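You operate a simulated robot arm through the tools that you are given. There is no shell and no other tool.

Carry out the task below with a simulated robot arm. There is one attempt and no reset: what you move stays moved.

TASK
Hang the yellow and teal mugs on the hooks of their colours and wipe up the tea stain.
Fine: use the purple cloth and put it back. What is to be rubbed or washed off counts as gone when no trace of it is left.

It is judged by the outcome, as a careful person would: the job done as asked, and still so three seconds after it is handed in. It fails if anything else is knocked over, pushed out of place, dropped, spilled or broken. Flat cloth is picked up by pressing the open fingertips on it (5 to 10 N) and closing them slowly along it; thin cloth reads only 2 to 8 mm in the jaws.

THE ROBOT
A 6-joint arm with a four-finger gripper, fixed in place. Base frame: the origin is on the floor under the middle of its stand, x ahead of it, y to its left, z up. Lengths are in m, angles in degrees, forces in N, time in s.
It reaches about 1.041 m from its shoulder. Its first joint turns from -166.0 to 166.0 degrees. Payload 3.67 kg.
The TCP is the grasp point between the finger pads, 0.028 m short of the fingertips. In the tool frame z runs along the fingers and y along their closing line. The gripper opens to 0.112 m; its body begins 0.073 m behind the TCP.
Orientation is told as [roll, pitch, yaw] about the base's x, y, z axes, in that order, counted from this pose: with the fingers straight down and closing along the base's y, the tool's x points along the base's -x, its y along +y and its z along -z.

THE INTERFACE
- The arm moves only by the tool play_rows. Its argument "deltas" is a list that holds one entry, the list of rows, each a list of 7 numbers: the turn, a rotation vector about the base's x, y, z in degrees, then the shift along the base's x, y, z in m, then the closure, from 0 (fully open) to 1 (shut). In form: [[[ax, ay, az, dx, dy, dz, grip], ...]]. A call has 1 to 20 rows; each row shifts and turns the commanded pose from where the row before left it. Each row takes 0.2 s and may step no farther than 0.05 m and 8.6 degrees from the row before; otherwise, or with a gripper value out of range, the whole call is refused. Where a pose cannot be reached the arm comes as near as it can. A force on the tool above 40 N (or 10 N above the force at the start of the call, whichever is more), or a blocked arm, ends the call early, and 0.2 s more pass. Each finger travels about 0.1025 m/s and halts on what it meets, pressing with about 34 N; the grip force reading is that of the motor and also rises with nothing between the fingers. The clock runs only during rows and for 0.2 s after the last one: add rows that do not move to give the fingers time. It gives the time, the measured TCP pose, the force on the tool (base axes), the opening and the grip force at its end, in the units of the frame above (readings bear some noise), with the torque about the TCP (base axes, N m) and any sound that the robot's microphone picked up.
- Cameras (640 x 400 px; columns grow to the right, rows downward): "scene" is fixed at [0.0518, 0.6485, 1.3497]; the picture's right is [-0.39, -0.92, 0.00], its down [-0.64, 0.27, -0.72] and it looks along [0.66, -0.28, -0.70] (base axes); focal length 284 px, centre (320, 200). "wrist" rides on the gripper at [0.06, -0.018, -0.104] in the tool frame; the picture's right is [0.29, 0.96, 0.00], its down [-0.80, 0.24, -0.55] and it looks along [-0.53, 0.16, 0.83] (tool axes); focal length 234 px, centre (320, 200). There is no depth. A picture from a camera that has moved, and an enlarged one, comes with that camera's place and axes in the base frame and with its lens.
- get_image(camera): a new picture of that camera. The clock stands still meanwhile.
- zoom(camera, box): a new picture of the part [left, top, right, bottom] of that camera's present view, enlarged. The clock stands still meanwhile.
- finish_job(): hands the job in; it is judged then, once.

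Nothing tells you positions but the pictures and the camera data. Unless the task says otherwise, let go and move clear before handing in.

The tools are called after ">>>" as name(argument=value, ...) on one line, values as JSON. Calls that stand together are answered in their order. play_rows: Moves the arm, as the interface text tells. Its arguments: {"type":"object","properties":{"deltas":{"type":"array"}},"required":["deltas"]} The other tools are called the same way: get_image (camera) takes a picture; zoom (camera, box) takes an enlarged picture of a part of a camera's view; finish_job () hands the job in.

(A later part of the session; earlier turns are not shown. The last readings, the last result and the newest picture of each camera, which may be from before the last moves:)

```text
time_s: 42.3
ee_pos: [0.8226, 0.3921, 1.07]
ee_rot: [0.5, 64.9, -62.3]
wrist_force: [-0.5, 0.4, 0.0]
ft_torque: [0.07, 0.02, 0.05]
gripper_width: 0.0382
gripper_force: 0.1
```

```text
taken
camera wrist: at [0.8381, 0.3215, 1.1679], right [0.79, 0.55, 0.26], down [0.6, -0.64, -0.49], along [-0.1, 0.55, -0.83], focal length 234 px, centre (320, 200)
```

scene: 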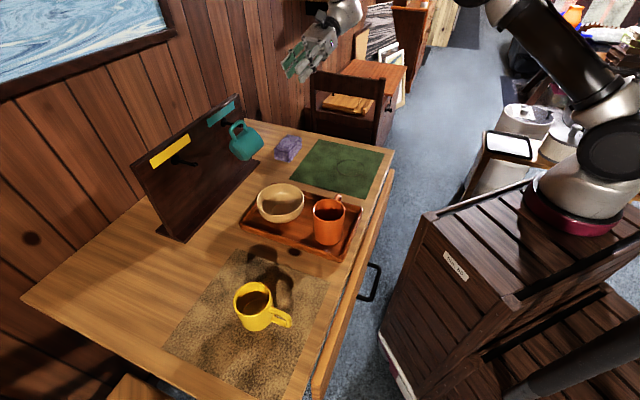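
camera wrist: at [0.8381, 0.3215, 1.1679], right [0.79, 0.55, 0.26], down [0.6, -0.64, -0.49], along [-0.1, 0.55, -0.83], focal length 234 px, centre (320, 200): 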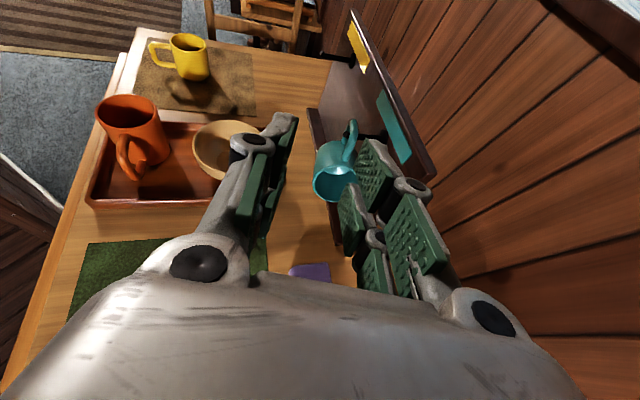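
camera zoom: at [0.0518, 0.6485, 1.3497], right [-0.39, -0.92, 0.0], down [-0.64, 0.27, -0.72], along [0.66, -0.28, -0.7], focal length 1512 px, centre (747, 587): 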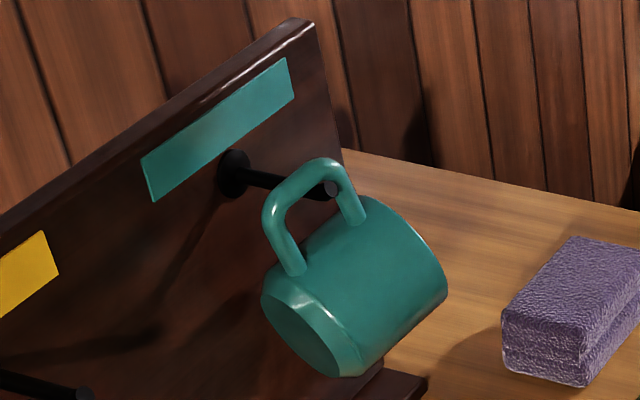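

The teal mug hangs safely on the teal peg. Now I'll unwind the tool and travel over to the yellow mug's handle.

>>> play_rows(deltas=[[[-6.64, -3.49, 0, -0.01, 0.005, 0.004, 0.66], [-6.64, -3.49, 0, -0.01, 0.005, 0.004, 0.66], [-6.64, -3.49, 0, -0.01, 0.005, 0.004, 0.66], [-6.64, -3.49, 0, -0.01, 0.005, 0.004, 0.66], [-6.64, -3.49, 0, -0.01, 0.005, 0.004, 0.66], [-6.64, -3.49, 0, -0.01, 0.005, 0.004, 0.66], [-6.64, -3.49, 0, -0.01, 0.005, 0.004, 0.66], [-6.64, -3.49, 0, -0.01, 0.005, 0.004, 0.66], [-6.64, -3.49, 0, -0.01, 0.005, 0.004, 0.66], [-6.64, -3.49, 0, -0.01, 0.005, 0.004, 0.66]]])

>>> play_rows(deltas=[[[0, 0, 7.66, -0.031, 0.0128, -0.006, 0.66], [0, 0, 7.66, -0.031, 0.0128, -0.006, 0.66], [0, 0, 7.66, -0.031, 0.0128, -0.006, 0.66], [0, 0, 7.66, -0.031, 0.0128, -0.006, 0.66], [0, 0, 7.66, -0.031, 0.0128, -0.006, 0.66], [0, 0, 7.66, -0.031, 0.0128, -0.006, 0.66], [0, 0, 7.66, -0.031, 0.0128, -0.006, 0.66], [0, 0, 7.66, -0.031, 0.0128, -0.006, 0.66], [0, 0, 7.66, -0.031, 0.0128, -0.006, 0.66], [0, 0, 7.66, -0.031, 0.0128, -0.006, 0.66], [0, 0, 7.66, -0.031, 0.0128, -0.006, 0.66], [0, 0, 7.66, -0.031, 0.0128, -0.006, 0.66], [0, 0, 7.66, -0.031, 0.0128, -0.006, 0.66], [0, 0, 7.66, -0.031, 0.0128, -0.006, 0.66]]])

>>> get_image(camera="scene")

>>> get_image(camera="wrist")

```text
time_s: 44.5
ee_pos: [0.7238, 0.4404, 1.1097]
ee_rot: [0.5, -10.1, -62.2]
wrist_force: [0.2, -0.7, 0.3]
ft_torque: [0.04, 0.01, 0.03]
gripper_width: 0.0379
gripper_force: 0.0
```

```text
time_s: 47.5
ee_pos: [0.2897, 0.6222, 1.0266]
ee_rot: [0.6, -10.1, 45.1]
wrist_force: [-0.4, 0.8, -0.5]
ft_torque: [0.01, 0.04, 0.03]
gripper_width: 0.0381
gripper_force: 0.0
```

```text
taken
```

scene: 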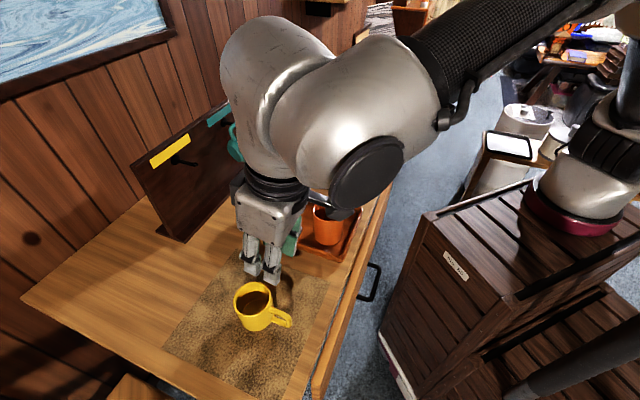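

```text
taken
camera wrist: at [0.2487, 0.5525, 1.1179], right [-0.88, 0.47, -0.04], down [0.32, 0.65, 0.69], along [0.35, 0.59, -0.73], focal length 234 px, centre (320, 200)
```

wrist: 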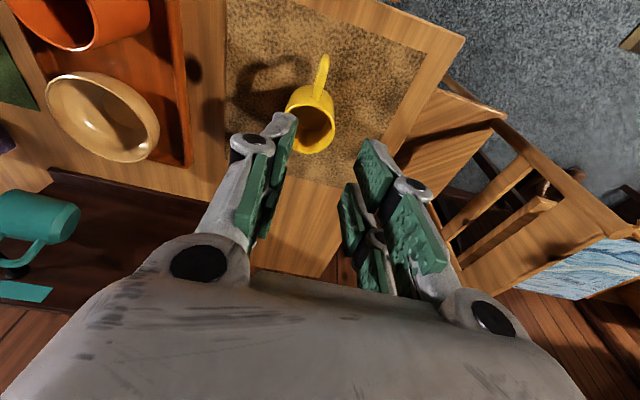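

>>> zoom(camera="wrist", box=[250, 40, 390, 170])

>>> zoom(camera="scene", box=[220, 265, 310, 335])

```text
3.08 times, centred on (320, 105) of wrist
camera zoom: at [0.2487, 0.5525, 1.1179], right [-0.88, 0.47, -0.04], down [0.32, 0.65, 0.69], along [0.35, 0.59, -0.73], focal length 720 px, centre (320, 492)
```

zoom: 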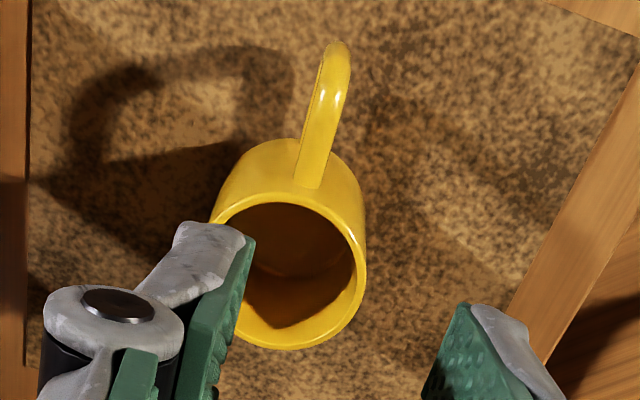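

```text
5.71 times, centred on (265, 300) of scene
camera zoom: at [0.0518, 0.6485, 1.3497], right [-0.39, -0.92, 0.0], down [-0.64, 0.27, -0.72], along [0.66, -0.28, -0.7], focal length 1620 px, centre (634, -371)
```

zoom: 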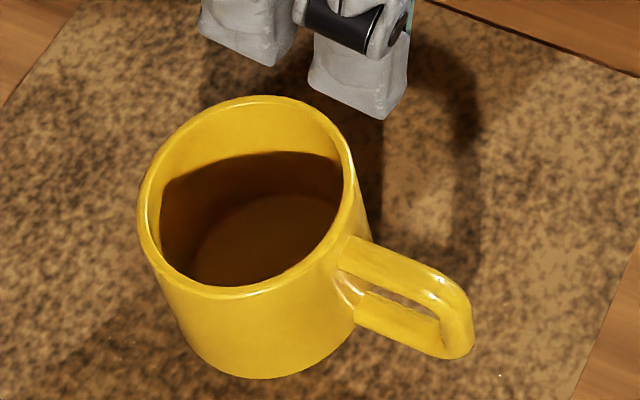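

The yellow mug's centre is about (0.342, 0.668) with its handle pointing at 226°, much like the teal one. I'll lower to just above its handle and check the alignment.

>>> play_rows(deltas=[[[-0.4, -0.4, 0.9, 0.0042, -0.004, -0.03, 0.68], [0, 0, 0, 0, 0, -0.04, 0.68], [0, 0, 0, 0, 0, -0.04, 0.68], [0, 0, 0, 0, 0, -0.04, 0.68]]])

>>> zoom(camera="wrist", box=[250, 40, 390, 200])

>>> zoom(camera="scene", box=[220, 255, 320, 335])

```text
time_s: 48.5
ee_pos: [0.2902, 0.617, 0.8761]
ee_rot: [0.1, -10.1, 46.1]
wrist_force: [-0.2, -0.1, 0.7]
ft_torque: [-0.01, -0.01, 0.01]
gripper_width: 0.0356
gripper_force: 0.0
```

```text
2.50 times, centred on (320, 120) of wrist
camera zoom: at [0.2509, 0.5481, 0.9683], right [-0.89, 0.46, -0.05], down [0.31, 0.66, 0.69], along [0.35, 0.59, -0.73], focal length 585 px, centre (320, 400)
```

zoom: 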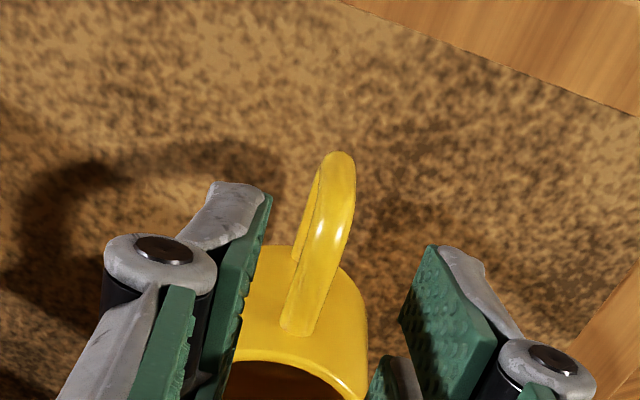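

```text
5.00 times, centred on (270, 295) of scene
camera zoom: at [0.0518, 0.6485, 1.3497], right [-0.39, -0.92, 0.0], down [-0.64, 0.27, -0.72], along [0.66, -0.28, -0.7], focal length 1418 px, centre (570, -275)
```

zoom: 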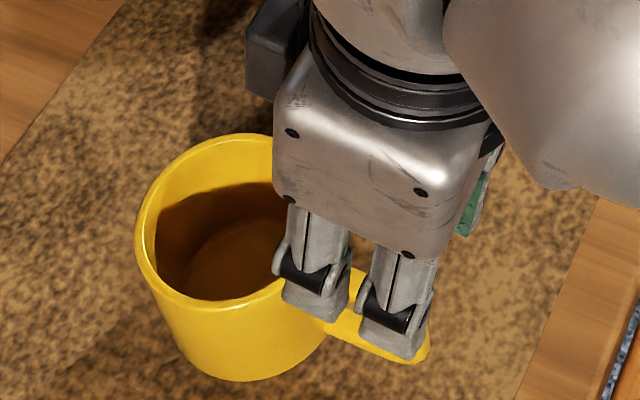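

Alignment with the handle is within about 1 mm. I'll lower onto the bar and close slowly.

>>> play_rows(deltas=[[[0, 0, 0, 0.0023, 0.0022, -0.016, 0.68], [0, 0, 0, 0, 0, -0.016, 0.68], [0, 0, 0, 0, 0, -0.0165, 0.68], [0, 0, 0, 0, 0, 0, 0.68]]])

>>> zoom(camera="wrist", box=[250, 70, 390, 230])

```text
time_s: 49.5
ee_pos: [0.295, 0.62, 0.8271]
ee_rot: [0.0, -10.0, 46.1]
wrist_force: [0.2, 0.5, 0.2]
ft_torque: [0.0, -0.01, -0.01]
gripper_width: 0.0357
gripper_force: 0.1
```

```text
2.50 times, centred on (320, 150) of wrist
camera zoom: at [0.2546, 0.5502, 0.9195], right [-0.89, 0.46, -0.05], down [0.31, 0.66, 0.68], along [0.35, 0.59, -0.73], focal length 585 px, centre (320, 325)
```

zoom: 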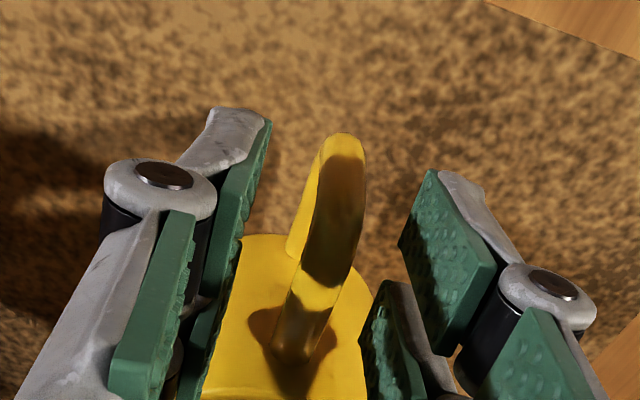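

>>> play_rows(deltas=[[[0, 0, 0, 0, 0, 0, 0.78], [0, 0, 0, 0, 0, 0, 0.84], [0, 0, 0, 0, 0, 0, 0.9], [0, 0, 0, 0, 0, 0, 0.95], [0, 0, 0, 0, 0, 0, 1.0], [0, 0, 0, 0, 0, 0, 1.0]]])

>>> zoom(camera="wrist", box=[250, 70, 390, 230])

>>> zoom(camera="scene", box=[220, 255, 320, 335])

```text
time_s: 50.9
ee_pos: [0.2938, 0.62, 0.8283]
ee_rot: [0.1, -10.0, 46.1]
wrist_force: [-0.9, 0.5, -0.1]
ft_torque: [-0.01, 0.01, 0.02]
gripper_width: 0.0119
gripper_force: 33.8
```

```text
2.50 times, centred on (320, 150) of wrist
camera zoom: at [0.2546, 0.5503, 0.9197], right [-0.89, 0.46, -0.05], down [0.31, 0.66, 0.68], along [0.35, 0.59, -0.73], focal length 585 px, centre (320, 325)
```

zoom: 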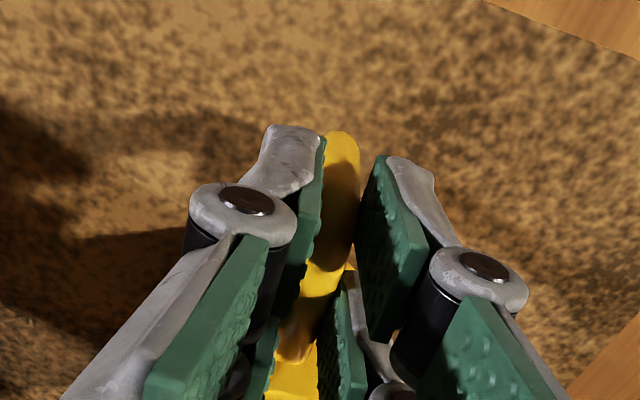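

```text
5.00 times, centred on (270, 295) of scene
camera zoom: at [0.0518, 0.6485, 1.3497], right [-0.39, -0.92, 0.0], down [-0.64, 0.27, -0.72], along [0.66, -0.28, -0.7], focal length 1418 px, centre (570, -275)
```

zoom: 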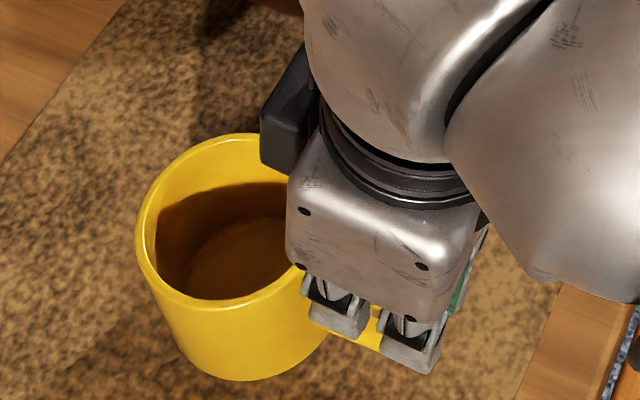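

>>> play_rows(deltas=[[[0, 0, 0, 0, 0, 0.004, 1.0], [0, 0, 0, 0, 0, 0.004, 1.0], [0, 0, 0, 0, 0, 0.004, 1.0], [0, 0, 0, 0, 0, 0.006, 1.0], [0, 0, 0, 0, 0, 0.01, 1.0]]])

>>> zoom(camera="scene", box=[200, 215, 330, 345])

```text
time_s: 52.1
ee_pos: [0.2954, 0.6188, 0.8564]
ee_rot: [0.2, -10.0, 45.9]
wrist_force: [0.2, -0.1, -2.0]
ft_torque: [-0.11, 0.06, -0.02]
gripper_width: 0.0116
gripper_force: 34.1
```

```text
3.08 times, centred on (265, 280) of scene
camera zoom: at [0.0518, 0.6485, 1.3497], right [-0.39, -0.92, 0.0], down [-0.64, 0.27, -0.72], along [0.66, -0.28, -0.7], focal length 872 px, centre (489, -46)
```

zoom: 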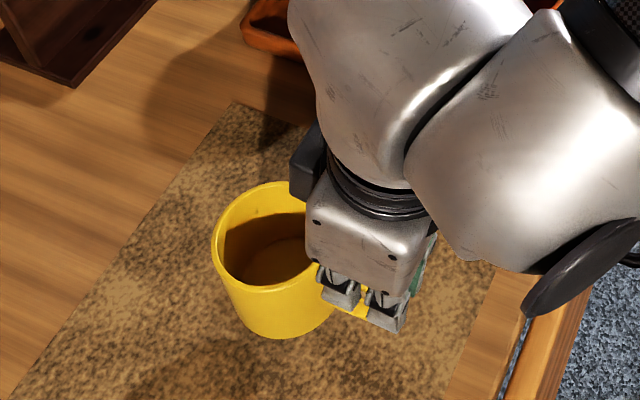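

Lifted cleanly. I'll raise it and turn it toward the board.

>>> play_rows(deltas=[[[0, 0, 0, 0, 0, 0.03, 1.0], [0, 0, 0, 0, 0, 0.035, 1.0], [0, 0, 0, 0, 0, 0.035, 1.0], [0, 0, -7.7, 0.0178, -0.0023, 0.0045, 1.0], [0, 0, -7.7, 0.0178, -0.0023, 0.0045, 1.0], [0, 0, -7.7, 0.0178, -0.0023, 0.0045, 1.0], [0, 0, -7.7, 0.0178, -0.0023, 0.0045, 1.0], [0, 0, -7.7, 0.0178, -0.0023, 0.0045, 1.0], [0, 0, -7.7, 0.0178, -0.0023, 0.0045, 1.0], [0, 0, -7.7, 0.0178, -0.0023, 0.0045, 1.0], [0, 0, -7.7, 0.0178, -0.0023, 0.0045, 1.0], [0, 0, -7.7, 0.0178, -0.0023, 0.0045, 1.0], [0, 0, -7.7, 0.0178, -0.0023, 0.0045, 1.0], [0, 0, -7.7, 0.0178, -0.0023, 0.0045, 1.0], [0, 0, -7.7, 0.0178, -0.0023, 0.0045, 1.0], [0, 0, -7.7, 0.0178, -0.0023, 0.0045, 1.0], [0, 0, -7.7, 0.0178, -0.0023, 0.0045, 1.0]]])

>>> get_image(camera="scene")

```text
time_s: 55.7
ee_pos: [0.5429, 0.5874, 1.0189]
ee_rot: [0.0, -9.9, -61.9]
wrist_force: [0.8, -0.7, -2.2]
ft_torque: [0.08, 0.06, 0.0]
gripper_width: 0.0117
gripper_force: 34.1
```

```text
taken
```

scene: 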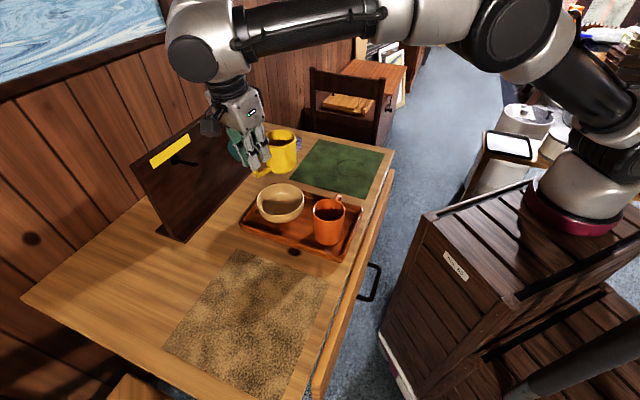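

>>> play_rows(deltas=[[[6.62, 3.52, 0, 0.001, 0.001, 0.001, 1.0], [6.62, 3.52, 0, 0.001, 0.001, 0.001, 1.0], [6.62, 3.52, 0, 0.001, 0.001, 0.001, 1.0], [6.62, 3.52, 0, 0.001, 0.001, 0.001, 1.0], [6.62, 3.52, 0, 0.001, 0.001, 0.001, 1.0], [6.62, 3.52, 0, 0.001, 0.001, 0.001, 1.0], [6.62, 3.52, 0, 0.001, 0.001, 0.001, 1.0], [6.62, 3.52, 0, 0.001, 0.001, 0.001, 1.0], [6.62, 3.52, 0, 0.001, 0.001, 0.001, 1.0], [6.62, 3.52, 0, 0.001, 0.001, 0.001, 1.0], [0, 0, 0, 0, 0, 0, 1.0]]])

>>> get_image(camera="scene")

>>> zoom(camera="scene", box=[205, 120, 285, 195])

```text
time_s: 58.1
ee_pos: [0.5552, 0.5969, 1.0298]
ee_rot: [0.6, 64.9, -61.5]
wrist_force: [-0.8, 0.2, -1.9]
ft_torque: [-0.04, 0.0, 0.0]
gripper_width: 0.0114
gripper_force: 34.0
```

```text
taken
```

scene: 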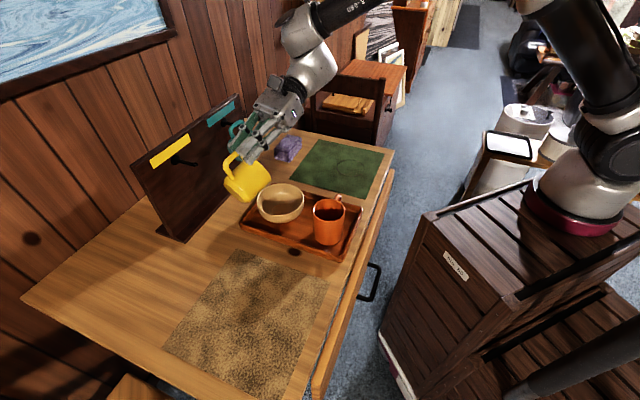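

```text
5.33 times, centred on (245, 158) of scene
camera zoom: at [0.0518, 0.6485, 1.3497], right [-0.39, -0.92, 0.0], down [-0.64, 0.27, -0.72], along [0.66, -0.28, -0.7], focal length 1512 px, centre (720, 427)
```

zoom: 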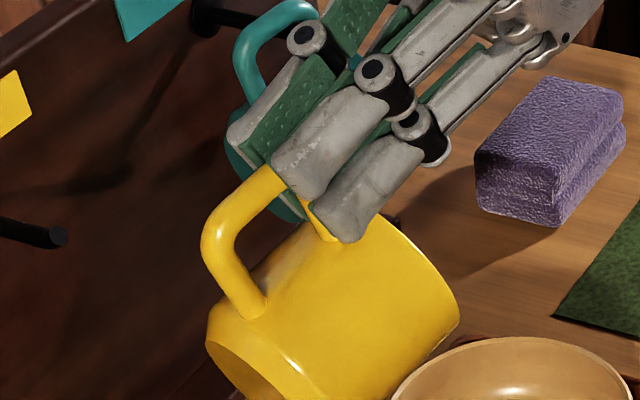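

>>> zoom(camera="scene", box=[225, 140, 275, 177])

```text
10.81 times, centred on (250, 158) of scene
camera zoom: at [0.0518, 0.6485, 1.3497], right [-0.39, -0.92, 0.0], down [-0.64, 0.27, -0.72], along [0.66, -0.28, -0.7], focal length 3065 px, centre (1077, 649)
```

zoom: 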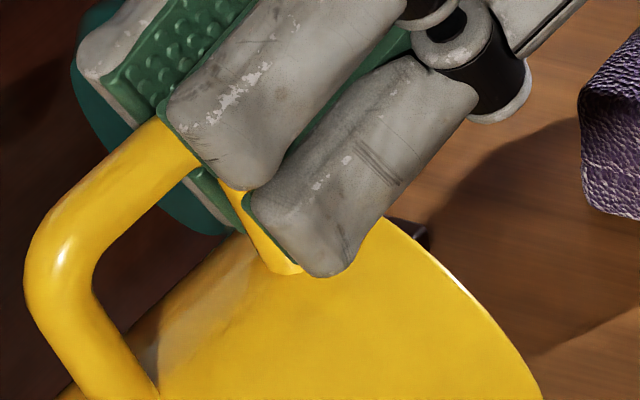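

The yellow mug is held without slip, handle-up. I'll bring its handle hole in front of the yellow peg, about 3.5 cm short of the tip.

>>> play_rows(deltas=[[[0, 0, 0, 0.0163, 0.0107, -0.0106, 1.0], [0, 0, 0, 0.0163, 0.0107, -0.0106, 1.0], [0, 0, 0, 0.0163, 0.0107, -0.0106, 1.0], [0, 0, 0, 0.0163, 0.0107, -0.0106, 1.0], [0, 0, 0, 0.0163, 0.0107, -0.0106, 1.0], [0, 0, 0, 0, 0, 0, 1.0]]])

>>> zoom(camera="scene", box=[170, 130, 250, 190])

>>> get_image(camera="wrist")

```text
time_s: 59.5
ee_pos: [0.6364, 0.6511, 0.9756]
ee_rot: [0.4, 65.0, -61.6]
wrist_force: [0.0, 0.2, -1.6]
ft_torque: [-0.03, 0.01, 0.01]
gripper_width: 0.0115
gripper_force: 33.7
```

```text
6.67 times, centred on (210, 160) of scene
camera zoom: at [0.0518, 0.6485, 1.3497], right [-0.39, -0.92, 0.0], down [-0.64, 0.27, -0.72], along [0.66, -0.28, -0.7], focal length 1890 px, centre (1053, 467)
```

zoom: 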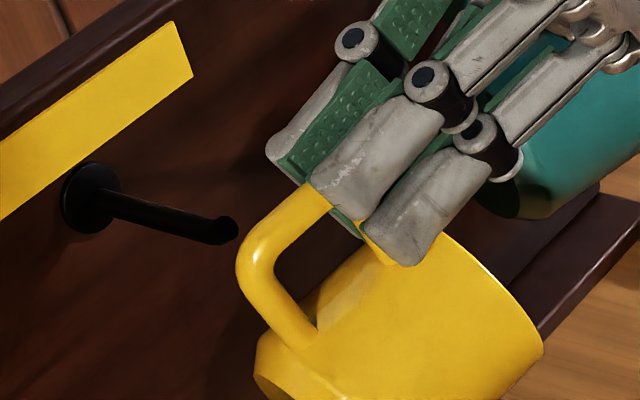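

```text
taken
camera wrist: at [0.6528, 0.5808, 1.073], right [0.79, 0.56, 0.26], down [0.61, -0.63, -0.49], along [-0.11, 0.54, -0.83], focal length 234 px, centre (320, 200)
```

wrist: 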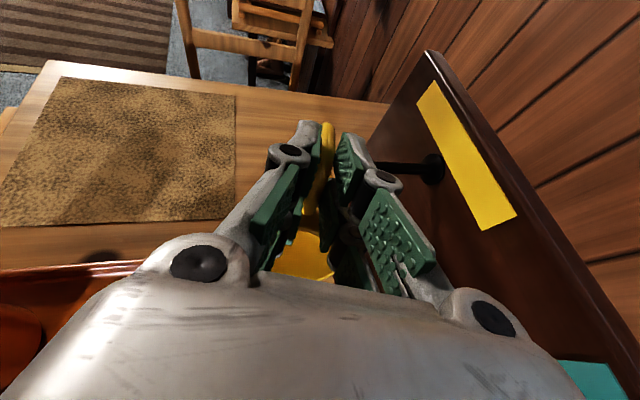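

The hole and the peg tip line up within about 3 mm. I'll advance halfway and check.

>>> play_rows(deltas=[[[0, 0, 0, 0.006, 0.006, 0, 1.0], [0, 0, 0, 0.006, 0.006, 0, 1.0], [0, 0, 0, 0.006, 0.006, 0, 1.0], [0, 0, 0, 0, 0, 0, 1.0]]])

>>> zoom(camera="scene", box=[170, 135, 230, 180])

```text
time_s: 60.5
ee_pos: [0.653, 0.6685, 0.9744]
ee_rot: [0.5, 64.9, -61.7]
wrist_force: [-0.6, 0.3, -0.7]
ft_torque: [-0.06, -0.03, 0.01]
gripper_width: 0.0117
gripper_force: 34.5
```

```text
8.89 times, centred on (200, 158) of scene
camera zoom: at [0.0518, 0.6485, 1.3497], right [-0.39, -0.92, 0.0], down [-0.64, 0.27, -0.72], along [0.66, -0.28, -0.7], focal length 2520 px, centre (1387, 578)
```

zoom: 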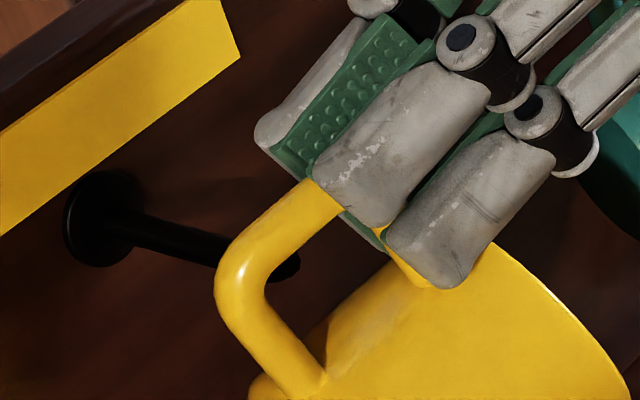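

Aligned. I'll push the handle the rest of the way over the peg.

>>> play_rows(deltas=[[[0, 0, 0, 0.0055, 0.0055, 0, 1.0], [0, 0, 0, 0.0055, 0.0055, 0, 1.0], [0, 0, 0, 0.0055, 0.0055, 0, 1.0], [0, 0, 0, 0, 0, 0, 1.0]]])

>>> zoom(camera="scene", box=[170, 135, 230, 180])

>>> zoom(camera="wrist", box=[250, 90, 500, 290])

```text
time_s: 61.5
ee_pos: [0.6712, 0.6849, 0.9757]
ee_rot: [0.5, 64.9, -61.6]
wrist_force: [0.2, 0.5, -2.0]
ft_torque: [-0.09, -0.03, 0.0]
gripper_width: 0.0115
gripper_force: 34.1
```

```text
8.89 times, centred on (200, 158) of scene
camera zoom: at [0.0518, 0.6485, 1.3497], right [-0.39, -0.92, 0.0], down [-0.64, 0.27, -0.72], along [0.66, -0.28, -0.7], focal length 2520 px, centre (1387, 578)
```

zoom: 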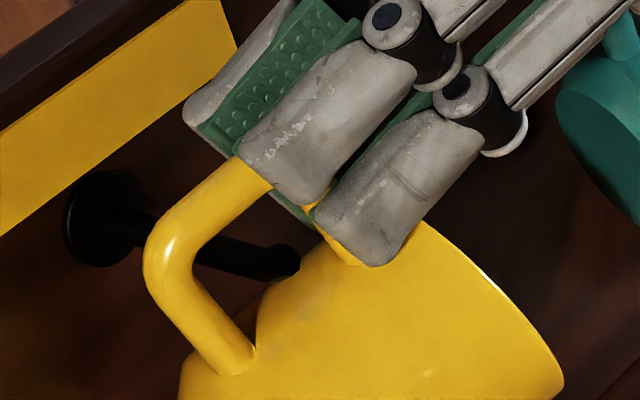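

```text
2.00 times, centred on (375, 190) of wrist
camera zoom: at [0.687, 0.6146, 1.0734], right [0.79, 0.56, 0.26], down [0.61, -0.63, -0.49], along [-0.11, 0.54, -0.83], focal length 468 px, centre (210, 220)
```

zoom: 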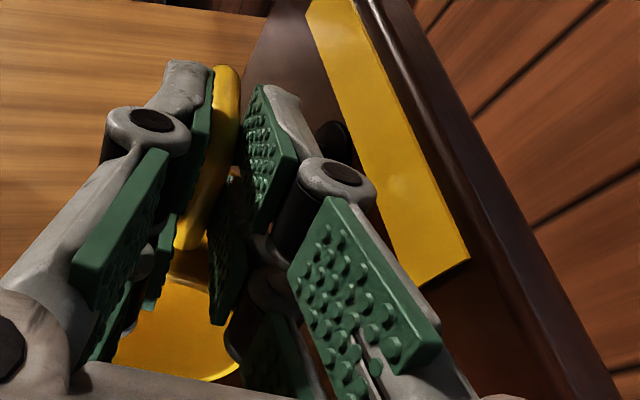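

The peg is well through the yellow handle. I'll nudge in 2 mm and lower until the peg takes the weight.

>>> play_rows(deltas=[[[0, 0, 0, 0.0014, 0.0014, 0, 1.0], [0, 0, 0, 0, 0, -0.003, 1.0], [0, 0, 0, 0, 0, -0.003, 1.0], [0, 0, 0, 0, 0, -0.002, 1.0], [0, 0, 0, 0, 0, 0, 1.0]]])

>>> zoom(camera="scene", box=[170, 135, 230, 180])

```text
time_s: 62.7
ee_pos: [0.6715, 0.6866, 0.9666]
ee_rot: [0.5, 65.0, -61.5]
wrist_force: [0.0, -0.5, -1.6]
ft_torque: [-0.03, -0.02, 0.01]
gripper_width: 0.0116
gripper_force: 33.9
```

```text
8.89 times, centred on (200, 158) of scene
camera zoom: at [0.0518, 0.6485, 1.3497], right [-0.39, -0.92, 0.0], down [-0.64, 0.27, -0.72], along [0.66, -0.28, -0.7], focal length 2520 px, centre (1387, 578)
```

zoom: 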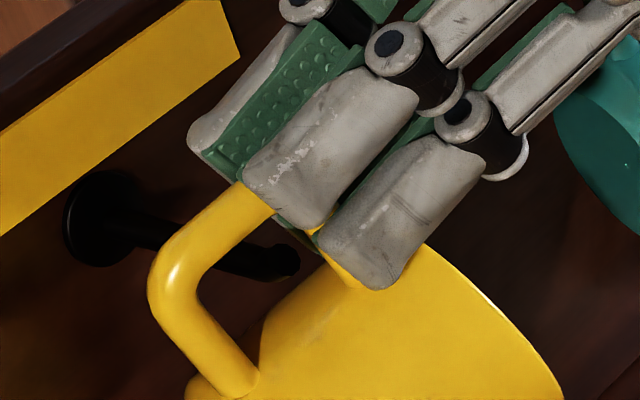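

>>> play_rows(deltas=[[[0, 0, 0, 0, 0, -0.0015, 1.0], [0, 0, 0, 0, 0, -0.001, 1.0], [0, 0, 0, 0, 0, 0, 1.0]]])

>>> zoom(camera="scene", box=[180, 140, 220, 170])

```text
time_s: 63.5
ee_pos: [0.6715, 0.6875, 0.9641]
ee_rot: [0.4, 65.1, -61.6]
wrist_force: [-0.3, -0.1, -2.2]
ft_torque: [-0.06, -0.03, -0.02]
gripper_width: 0.0115
gripper_force: 33.7
```

```text
13.33 times, centred on (200, 155) of scene
camera zoom: at [0.0518, 0.6485, 1.3497], right [-0.39, -0.92, 0.0], down [-0.64, 0.27, -0.72], along [0.66, -0.28, -0.7], focal length 3781 px, centre (1920, 800)
```

zoom: 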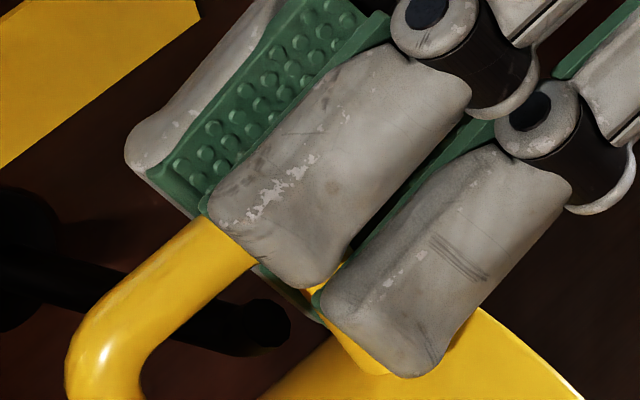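

The handle is almost touching the peg, so I'll open the fingers now.

>>> play_rows(deltas=[[[0, 0, 0, 0, 0, 0, 0.86], [0, 0, 0, 0, 0, 0, 0.78], [0, 0, 0, 0, 0, 0, 0.7], [0, 0, 0, 0, 0, 0, 0.66], [0, 0, 0, 0, 0, 0, 0.66]]])

>>> zoom(camera="scene", box=[160, 125, 260, 195])

>>> get_image(camera="wrist")

```text
time_s: 64.7
ee_pos: [0.6717, 0.6868, 0.9656]
ee_rot: [0.3, 65.0, -61.6]
wrist_force: [-0.3, -1.1, -0.5]
ft_torque: [0.0, 0.01, 0.01]
gripper_width: 0.0382
gripper_force: 0.0
```

```text
5.71 times, centred on (210, 160) of scene
camera zoom: at [0.0518, 0.6485, 1.3497], right [-0.39, -0.92, 0.0], down [-0.64, 0.27, -0.72], along [0.66, -0.28, -0.7], focal length 1620 px, centre (949, 429)
```

zoom: 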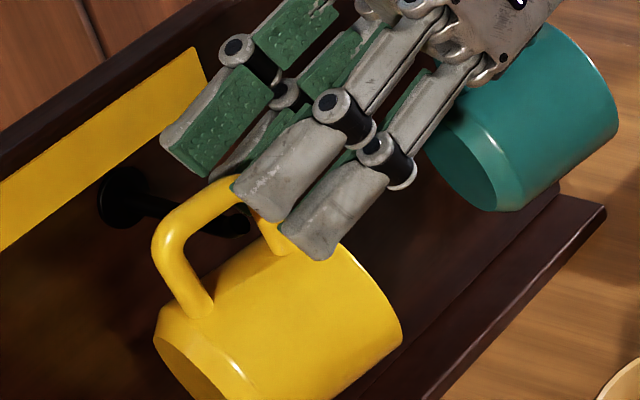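

```text
taken
camera wrist: at [0.6884, 0.6161, 1.0631], right [0.79, 0.56, 0.26], down [0.61, -0.63, -0.49], along [-0.11, 0.54, -0.83], focal length 234 px, centre (320, 200)
```

wrist: 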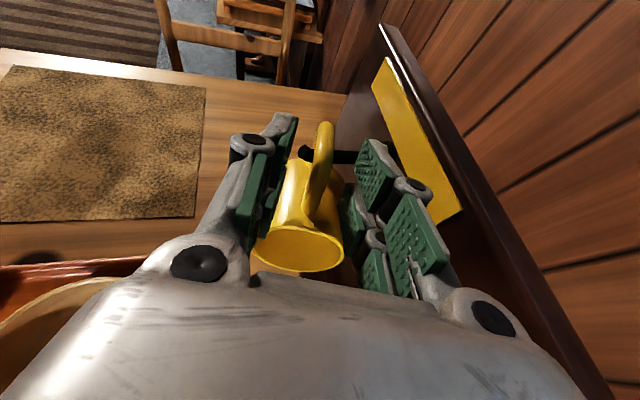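

The yellow mug hangs on its peg. I'll withdraw upward and back so the gripper also stays clear of the teal mug.

>>> play_rows(deltas=[[[0, 0, 0, 0.004, -0.0075, 0.01, 0.66], [0, 0, 0, 0.0052, -0.0096, 0.0151, 0.66], [0, 0, 0, 0.0052, -0.0096, 0.018, 0.66], [0, 0, 0, 0.0, -0.015, 0.025, 0.66], [0, 0, 0, -0.012, -0.025, 0.03, 0.66], [0, 0, 0, -0.02, -0.03, 0.03, 0.66], [0, 0, 0, -0.025, -0.03, 0.03, 0.66]]])

>>> get_image(camera="scene")

>>> zoom(camera="scene", box=[150, 90, 290, 195])

```text
time_s: 66.3
ee_pos: [0.63, 0.5585, 1.1229]
ee_rot: [0.1, 64.9, -61.8]
wrist_force: [0.8, 0.2, -1.2]
ft_torque: [0.05, 0.07, 0.04]
gripper_width: 0.0384
gripper_force: 0.0
```

```text
taken
```

scene: 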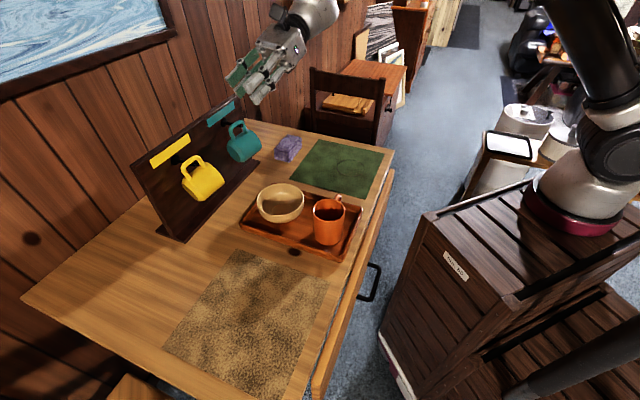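

```text
3.81 times, centred on (220, 142) of scene
camera zoom: at [0.0518, 0.6485, 1.3497], right [-0.39, -0.92, 0.0], down [-0.64, 0.27, -0.72], along [0.66, -0.28, -0.7], focal length 1080 px, centre (701, 419)
```

zoom: 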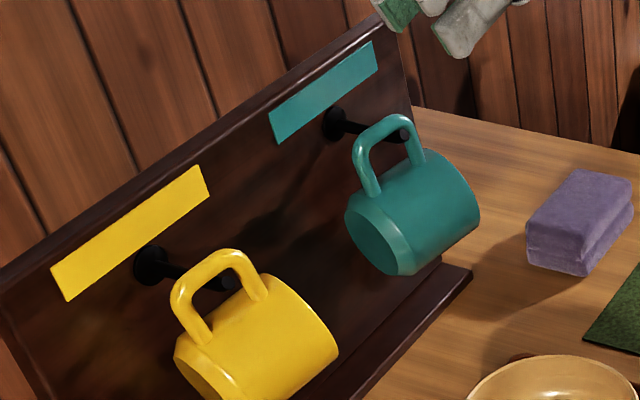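

Both mugs hang on their matching hooks. Next is the cloth: I'll zoom on it, the stain and the emptied brown mat.

>>> zoom(camera="scene", box=[260, 120, 320, 170])

>>> zoom(camera="scene", box=[290, 130, 400, 210])

>>> zoom(camera="scene", box=[150, 235, 340, 400])

```text
8.00 times, centred on (290, 145) of scene
camera zoom: at [0.0518, 0.6485, 1.3497], right [-0.39, -0.92, 0.0], down [-0.64, 0.27, -0.72], along [0.66, -0.28, -0.7], focal length 2268 px, centre (560, 640)
```

zoom: 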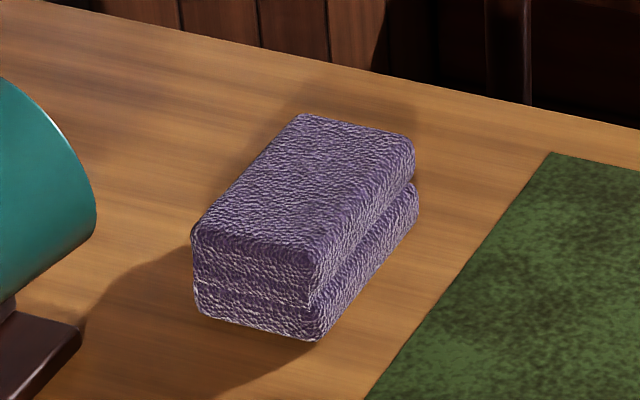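

```text
5.00 times, centred on (345, 170) of scene
camera zoom: at [0.0518, 0.6485, 1.3497], right [-0.39, -0.92, 0.0], down [-0.64, 0.27, -0.72], along [0.66, -0.28, -0.7], focal length 1418 px, centre (195, 350)
```

zoom: 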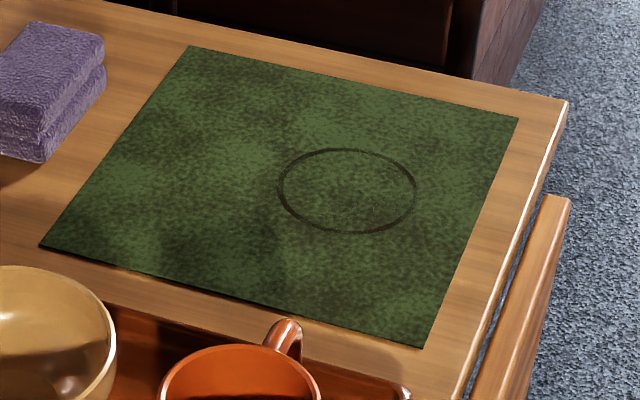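

```text
2.42 times, centred on (245, 318) of scene
camera zoom: at [0.0518, 0.6485, 1.3497], right [-0.39, -0.92, 0.0], down [-0.64, 0.27, -0.72], along [0.66, -0.28, -0.7], focal length 687 px, centre (502, -85)
```

zoom: 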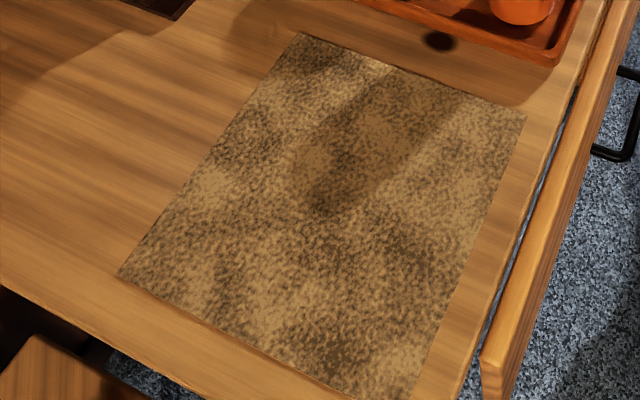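

The ring is fully visible, centred at about (0.718, 0.254), radius 0.048, and the brown mat is clean. The cloth is a folded block about 0.105 × 0.057 × 0.044 m at (0.885, 0.417). I'll straighten the tool and hover over the cloth with the fingers closing across its short side.

>>> play_rows(deltas=[[[-7.16, -3.84, 0, 0.018, -0.01, -0.006, 0.3], [-7.16, -3.84, 0, 0.018, -0.01, -0.006, 0.3], [-7.16, -3.84, 0, 0.018, -0.01, -0.006, 0.3], [-7.16, -3.84, 0, 0.018, -0.01, -0.006, 0.3], [-7.16, -3.84, 0, 0.018, -0.01, -0.006, 0.3], [-7.16, -3.84, 0, 0.018, -0.01, -0.006, 0.3], [-7.16, -3.84, 0, 0.018, -0.01, -0.006, 0.3], [-7.16, -3.84, 0, 0.018, -0.01, -0.006, 0.3], [0, 0, 8.4, 0.037, -0.02, -0.02, 0.3], [0, 0, 8.4, 0.037, -0.02, -0.02, 0.3], [0, 0, 0, 0.037, -0.0213, -0.02, 0.3]]])

>>> get_image(camera="scene")

>>> get_image(camera="wrist")

```text
time_s: 68.7
ee_pos: [0.8712, 0.4072, 1.0125]
ee_rot: [0.3, 0.0, -44.8]
wrist_force: [-0.8, 0.2, 1.2]
ft_torque: [-0.04, -0.05, 0.02]
gripper_width: 0.0785
gripper_force: 0.1
out of reach, approached as far as the arm can: row 10, 11
```

```text
taken
```

scene: 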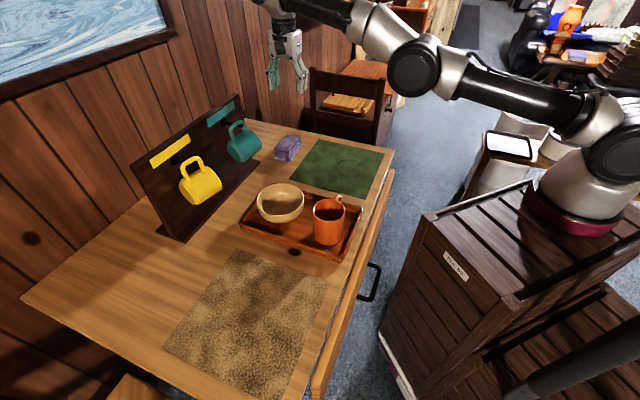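

```text
taken
camera wrist: at [0.8153, 0.436, 1.1161], right [0.47, 0.88, 0.01], down [0.73, -0.39, 0.56], along [0.49, -0.26, -0.83], focal length 234 px, centre (320, 200)
```

wrist: 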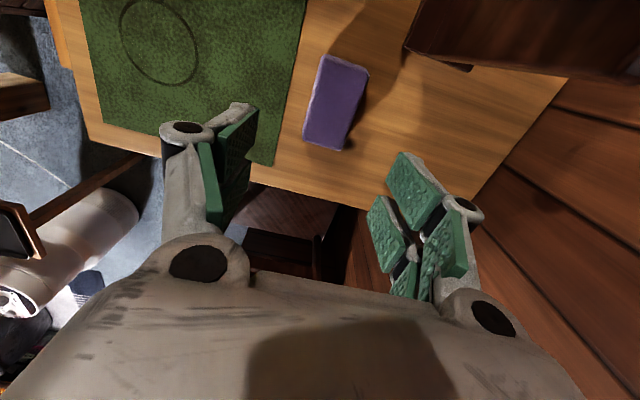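

>>> zoom(camera="wrist", box=[280, 30, 400, 170])

```text
2.86 times, centred on (340, 100) of wrist
camera zoom: at [0.8153, 0.436, 1.1161], right [0.47, 0.88, 0.01], down [0.73, -0.39, 0.56], along [0.49, -0.26, -0.83], focal length 669 px, centre (263, 486)
```

zoom: 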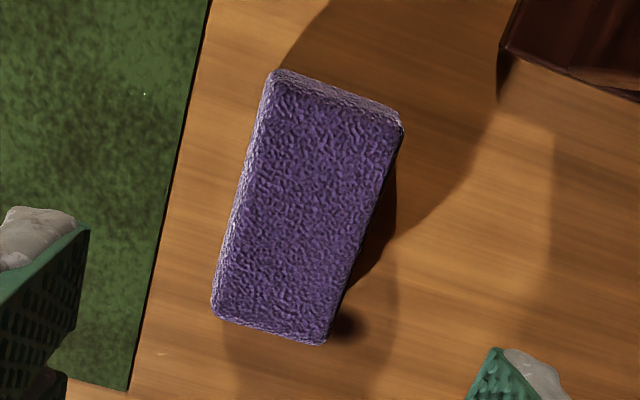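

Cloth centre is about (0.883, 0.421), square to the table. I'll descend around it.

>>> play_rows(deltas=[[[0, 0, 0, 0.0029, 0.0034, -0.038, 0.25], [0, 0, 0, 0.0029, 0.0034, -0.038, 0.25], [0, 0, 0, 0.0029, 0.0033, -0.038, 0.25], [-0.2, 0.2, 0, 0.0028, 0.0033, -0.038, 0.25], [0, 0, 0, 0, 0, 0, 0.25]]])

>>> get_image(camera="wrist")

>>> zoom(camera="scene", box=[250, 90, 330, 170])

```text
time_s: 69.9
ee_pos: [0.8858, 0.4223, 0.8597]
ee_rot: [-0.1, 0.0, -44.9]
wrist_force: [-0.7, 0.0, -0.2]
ft_torque: [0.0, 0.02, 0.01]
gripper_width: 0.084
gripper_force: 0.1
out of reach, approached as far as the arm can: row 1
```

```text
taken
camera wrist: at [0.8318, 0.4511, 0.9634], right [0.47, 0.88, 0.0], down [0.73, -0.39, 0.55], along [0.49, -0.26, -0.83], focal length 234 px, centre (320, 200)
```

wrist: 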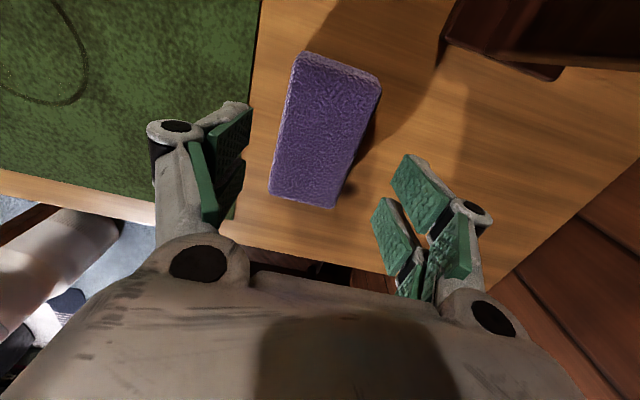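

```text
5.00 times, centred on (290, 130) of scene
camera zoom: at [0.0518, 0.6485, 1.3497], right [-0.39, -0.92, 0.0], down [-0.64, 0.27, -0.72], along [0.66, -0.28, -0.7], focal length 1418 px, centre (470, 550)
```

zoom: 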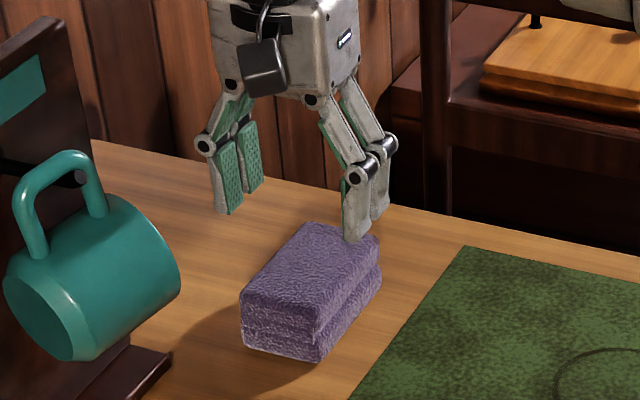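

>>> play_rows(deltas=[[[0, 0, 0, -0.003, 0.0005, -0.0205, 0.25], [0, 0, 0, 0, 0, -0.0205, 0.25], [0, 0, 0, 0, 0, -0.0205, 0.25], [0, 0, 0, 0, 0, 0, 0.25]]])

>>> get_image(camera="wrist")

>>> zoom(camera="scene", box=[250, 100, 330, 170])

```text
time_s: 70.9
ee_pos: [0.8855, 0.4252, 0.7969]
ee_rot: [-0.1, 0.1, -44.8]
wrist_force: [-0.2, 0.7, -0.8]
ft_torque: [-0.03, 0.01, 0.02]
gripper_width: 0.0838
gripper_force: 0.2
out of reach, approached as far as the arm can: row 2
```

```text
taken
camera wrist: at [0.8311, 0.4535, 0.9012], right [0.47, 0.88, 0.0], down [0.73, -0.39, 0.55], along [0.49, -0.26, -0.83], focal length 234 px, centre (320, 200)
```

wrist: 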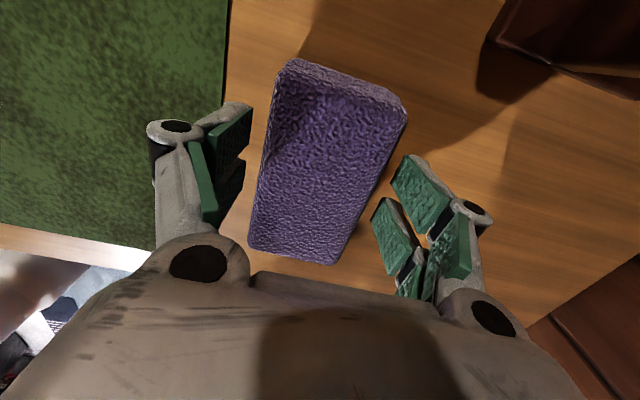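

```text
5.71 times, centred on (290, 135) of scene
camera zoom: at [0.0518, 0.6485, 1.3497], right [-0.39, -0.92, 0.0], down [-0.64, 0.27, -0.72], along [0.66, -0.28, -0.7], focal length 1620 px, centre (491, 571)
```

zoom: 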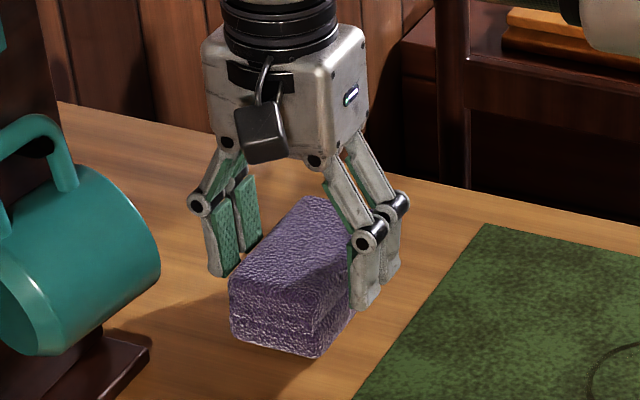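

Both finger pairs flank the cloth. I'll close slowly on it.

>>> play_rows(deltas=[[[0, 0, 0, -0.001, -0.001, 0, 0.35], [0, 0, 0, -0.001, -0.001, 0, 0.42], [0, 0, 0, 0, 0, 0, 0.48], [0, 0, 0, 0, 0, 0, 0.54], [0, 0, 0, 0, 0, 0, 0.6], [0, 0, 0, 0, 0, 0, 0.7], [0, 0, 0, 0, 0, 0, 0.85], [0, 0, 0, 0, 0, 0, 1.0], [0, 0, 0, 0, 0, 0, 1.0]]])

>>> get_image(camera="wrist")

>>> zoom(camera="scene", box=[250, 100, 330, 170])

```text
time_s: 72.9
ee_pos: [0.8864, 0.4244, 0.7985]
ee_rot: [-0.3, 0.1, -44.9]
wrist_force: [-0.3, 0.1, 1.4]
ft_torque: [0.02, -0.02, 0.0]
gripper_width: 0.063
gripper_force: 34.2
```

```text
taken
camera wrist: at [0.8312, 0.4532, 0.9014], right [0.47, 0.88, 0.0], down [0.73, -0.39, 0.55], along [0.49, -0.26, -0.83], focal length 234 px, centre (320, 200)
```

wrist: 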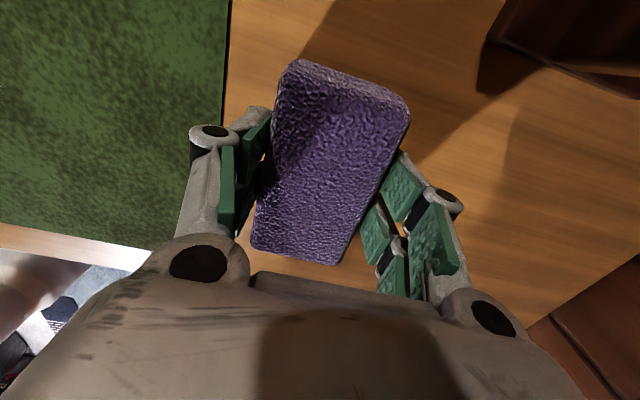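

```text
5.71 times, centred on (290, 135) of scene
camera zoom: at [0.0518, 0.6485, 1.3497], right [-0.39, -0.92, 0.0], down [-0.64, 0.27, -0.72], along [0.66, -0.28, -0.7], focal length 1620 px, centre (491, 571)
```

zoom: 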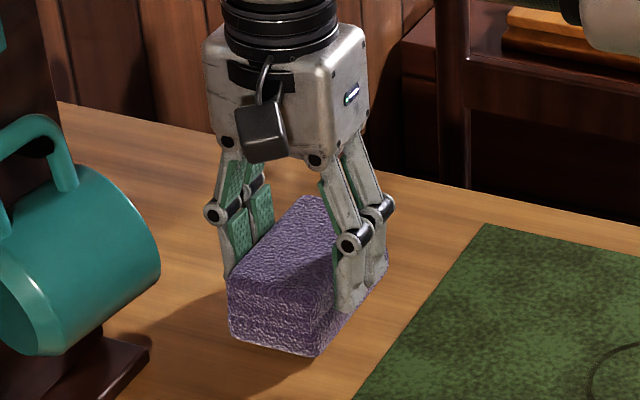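

The cloth is gripped firmly (63 mm). I'll lift it and carry it over the stain.

>>> play_rows(deltas=[[[0, 0, 0, 0, 0, 0.015, 1.0], [0, 0, 0, 0, 0, 0.03, 1.0], [0, 0, 0, 0, 0, 0.03, 1.0], [0, 0, 0, -0.0333, -0.0345, 0, 1.0], [0, 0, 0, -0.0333, -0.0345, 0, 1.0], [0, 0, 0, -0.0333, -0.0345, 0, 1.0], [0, 0, 0, -0.0333, -0.0345, 0, 1.0], [0, 0, 0, 0, 0, 0, 1.0]]])

>>> get_image(camera="wrist")

>>> zoom(camera="scene", box=[260, 80, 420, 210])

```text
time_s: 74.7
ee_pos: [0.8512, 0.3884, 0.874]
ee_rot: [0.1, 0.0, -44.9]
wrist_force: [-0.4, 0.7, -2.0]
ft_torque: [-0.01, 0.02, -0.01]
gripper_width: 0.0633
gripper_force: 34.4
out of reach, approached as far as the arm can: row 4, 5, 6
```

```text
taken
camera wrist: at [0.7969, 0.4182, 0.9774], right [0.47, 0.88, 0.0], down [0.73, -0.39, 0.55], along [0.49, -0.26, -0.83], focal length 234 px, centre (320, 200)
```

wrist: 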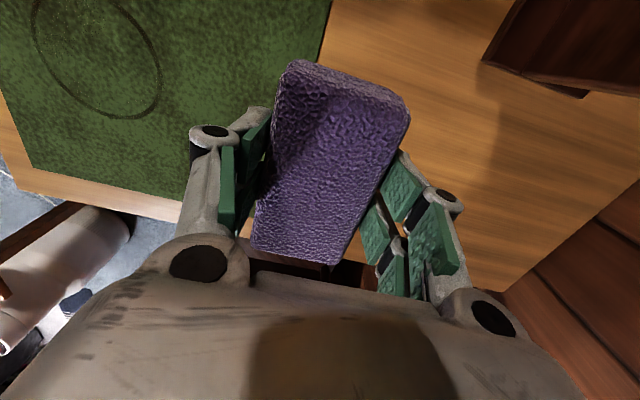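

```text
3.08 times, centred on (340, 145) of scene
camera zoom: at [0.0518, 0.6485, 1.3497], right [-0.39, -0.92, 0.0], down [-0.64, 0.27, -0.72], along [0.66, -0.28, -0.7], focal length 872 px, centre (258, 369)
```

zoom: 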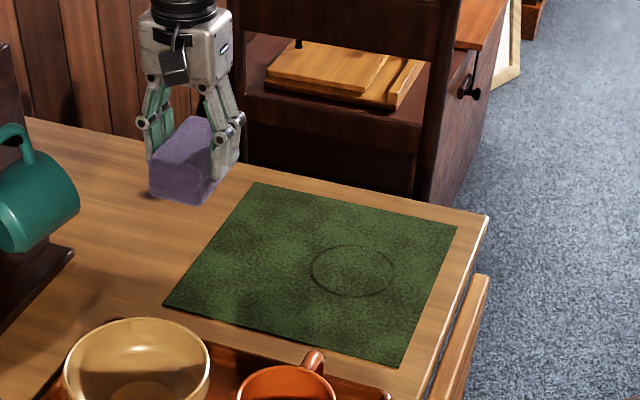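

>>> play_rows(deltas=[[[0, 0, 0, -0.0327, -0.0341, 0, 1.0], [0, 0, 0, -0.0327, -0.0341, 0, 1.0], [0, 0, 0, -0.0327, -0.0341, 0, 1.0], [0, 0, 0, 0, 0, 0, 1.0]]])

>>> get_image(camera="wrist")

>>> zoom(camera="scene", box=[280, 90, 410, 200])

```text
time_s: 75.7
ee_pos: [0.7531, 0.2857, 0.8715]
ee_rot: [0.0, -0.1, -45.0]
wrist_force: [0.1, 0.1, -0.1]
ft_torque: [0.01, 0.0, -0.01]
gripper_width: 0.0633
gripper_force: 33.9
```

```text
taken
camera wrist: at [0.6991, 0.3144, 0.976], right [0.47, 0.88, 0.0], down [0.73, -0.39, 0.55], along [0.49, -0.26, -0.83], focal length 234 px, centre (320, 200)
```

wrist: 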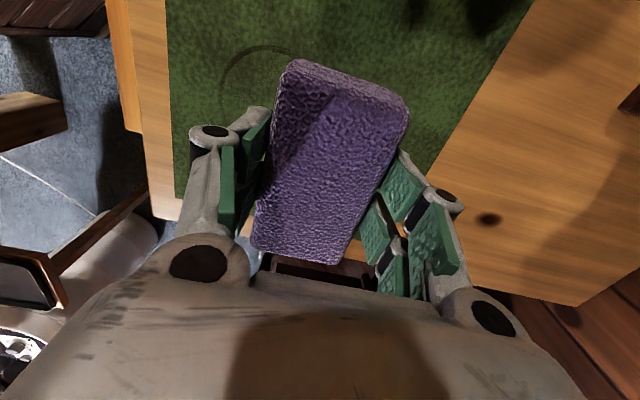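

```text
3.64 times, centred on (345, 145) of scene
camera zoom: at [0.0518, 0.6485, 1.3497], right [-0.39, -0.92, 0.0], down [-0.64, 0.27, -0.72], along [0.66, -0.28, -0.7], focal length 1031 px, centre (229, 400)
```

zoom: 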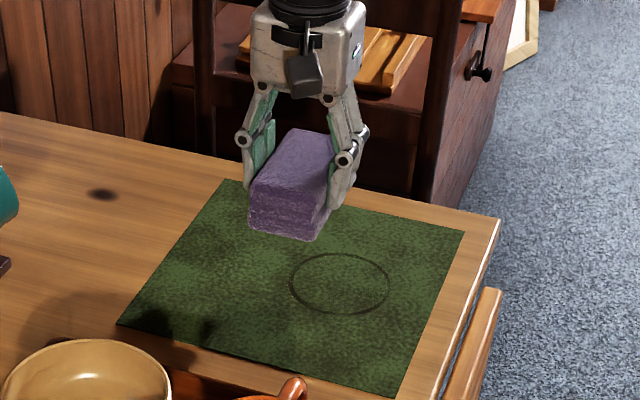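

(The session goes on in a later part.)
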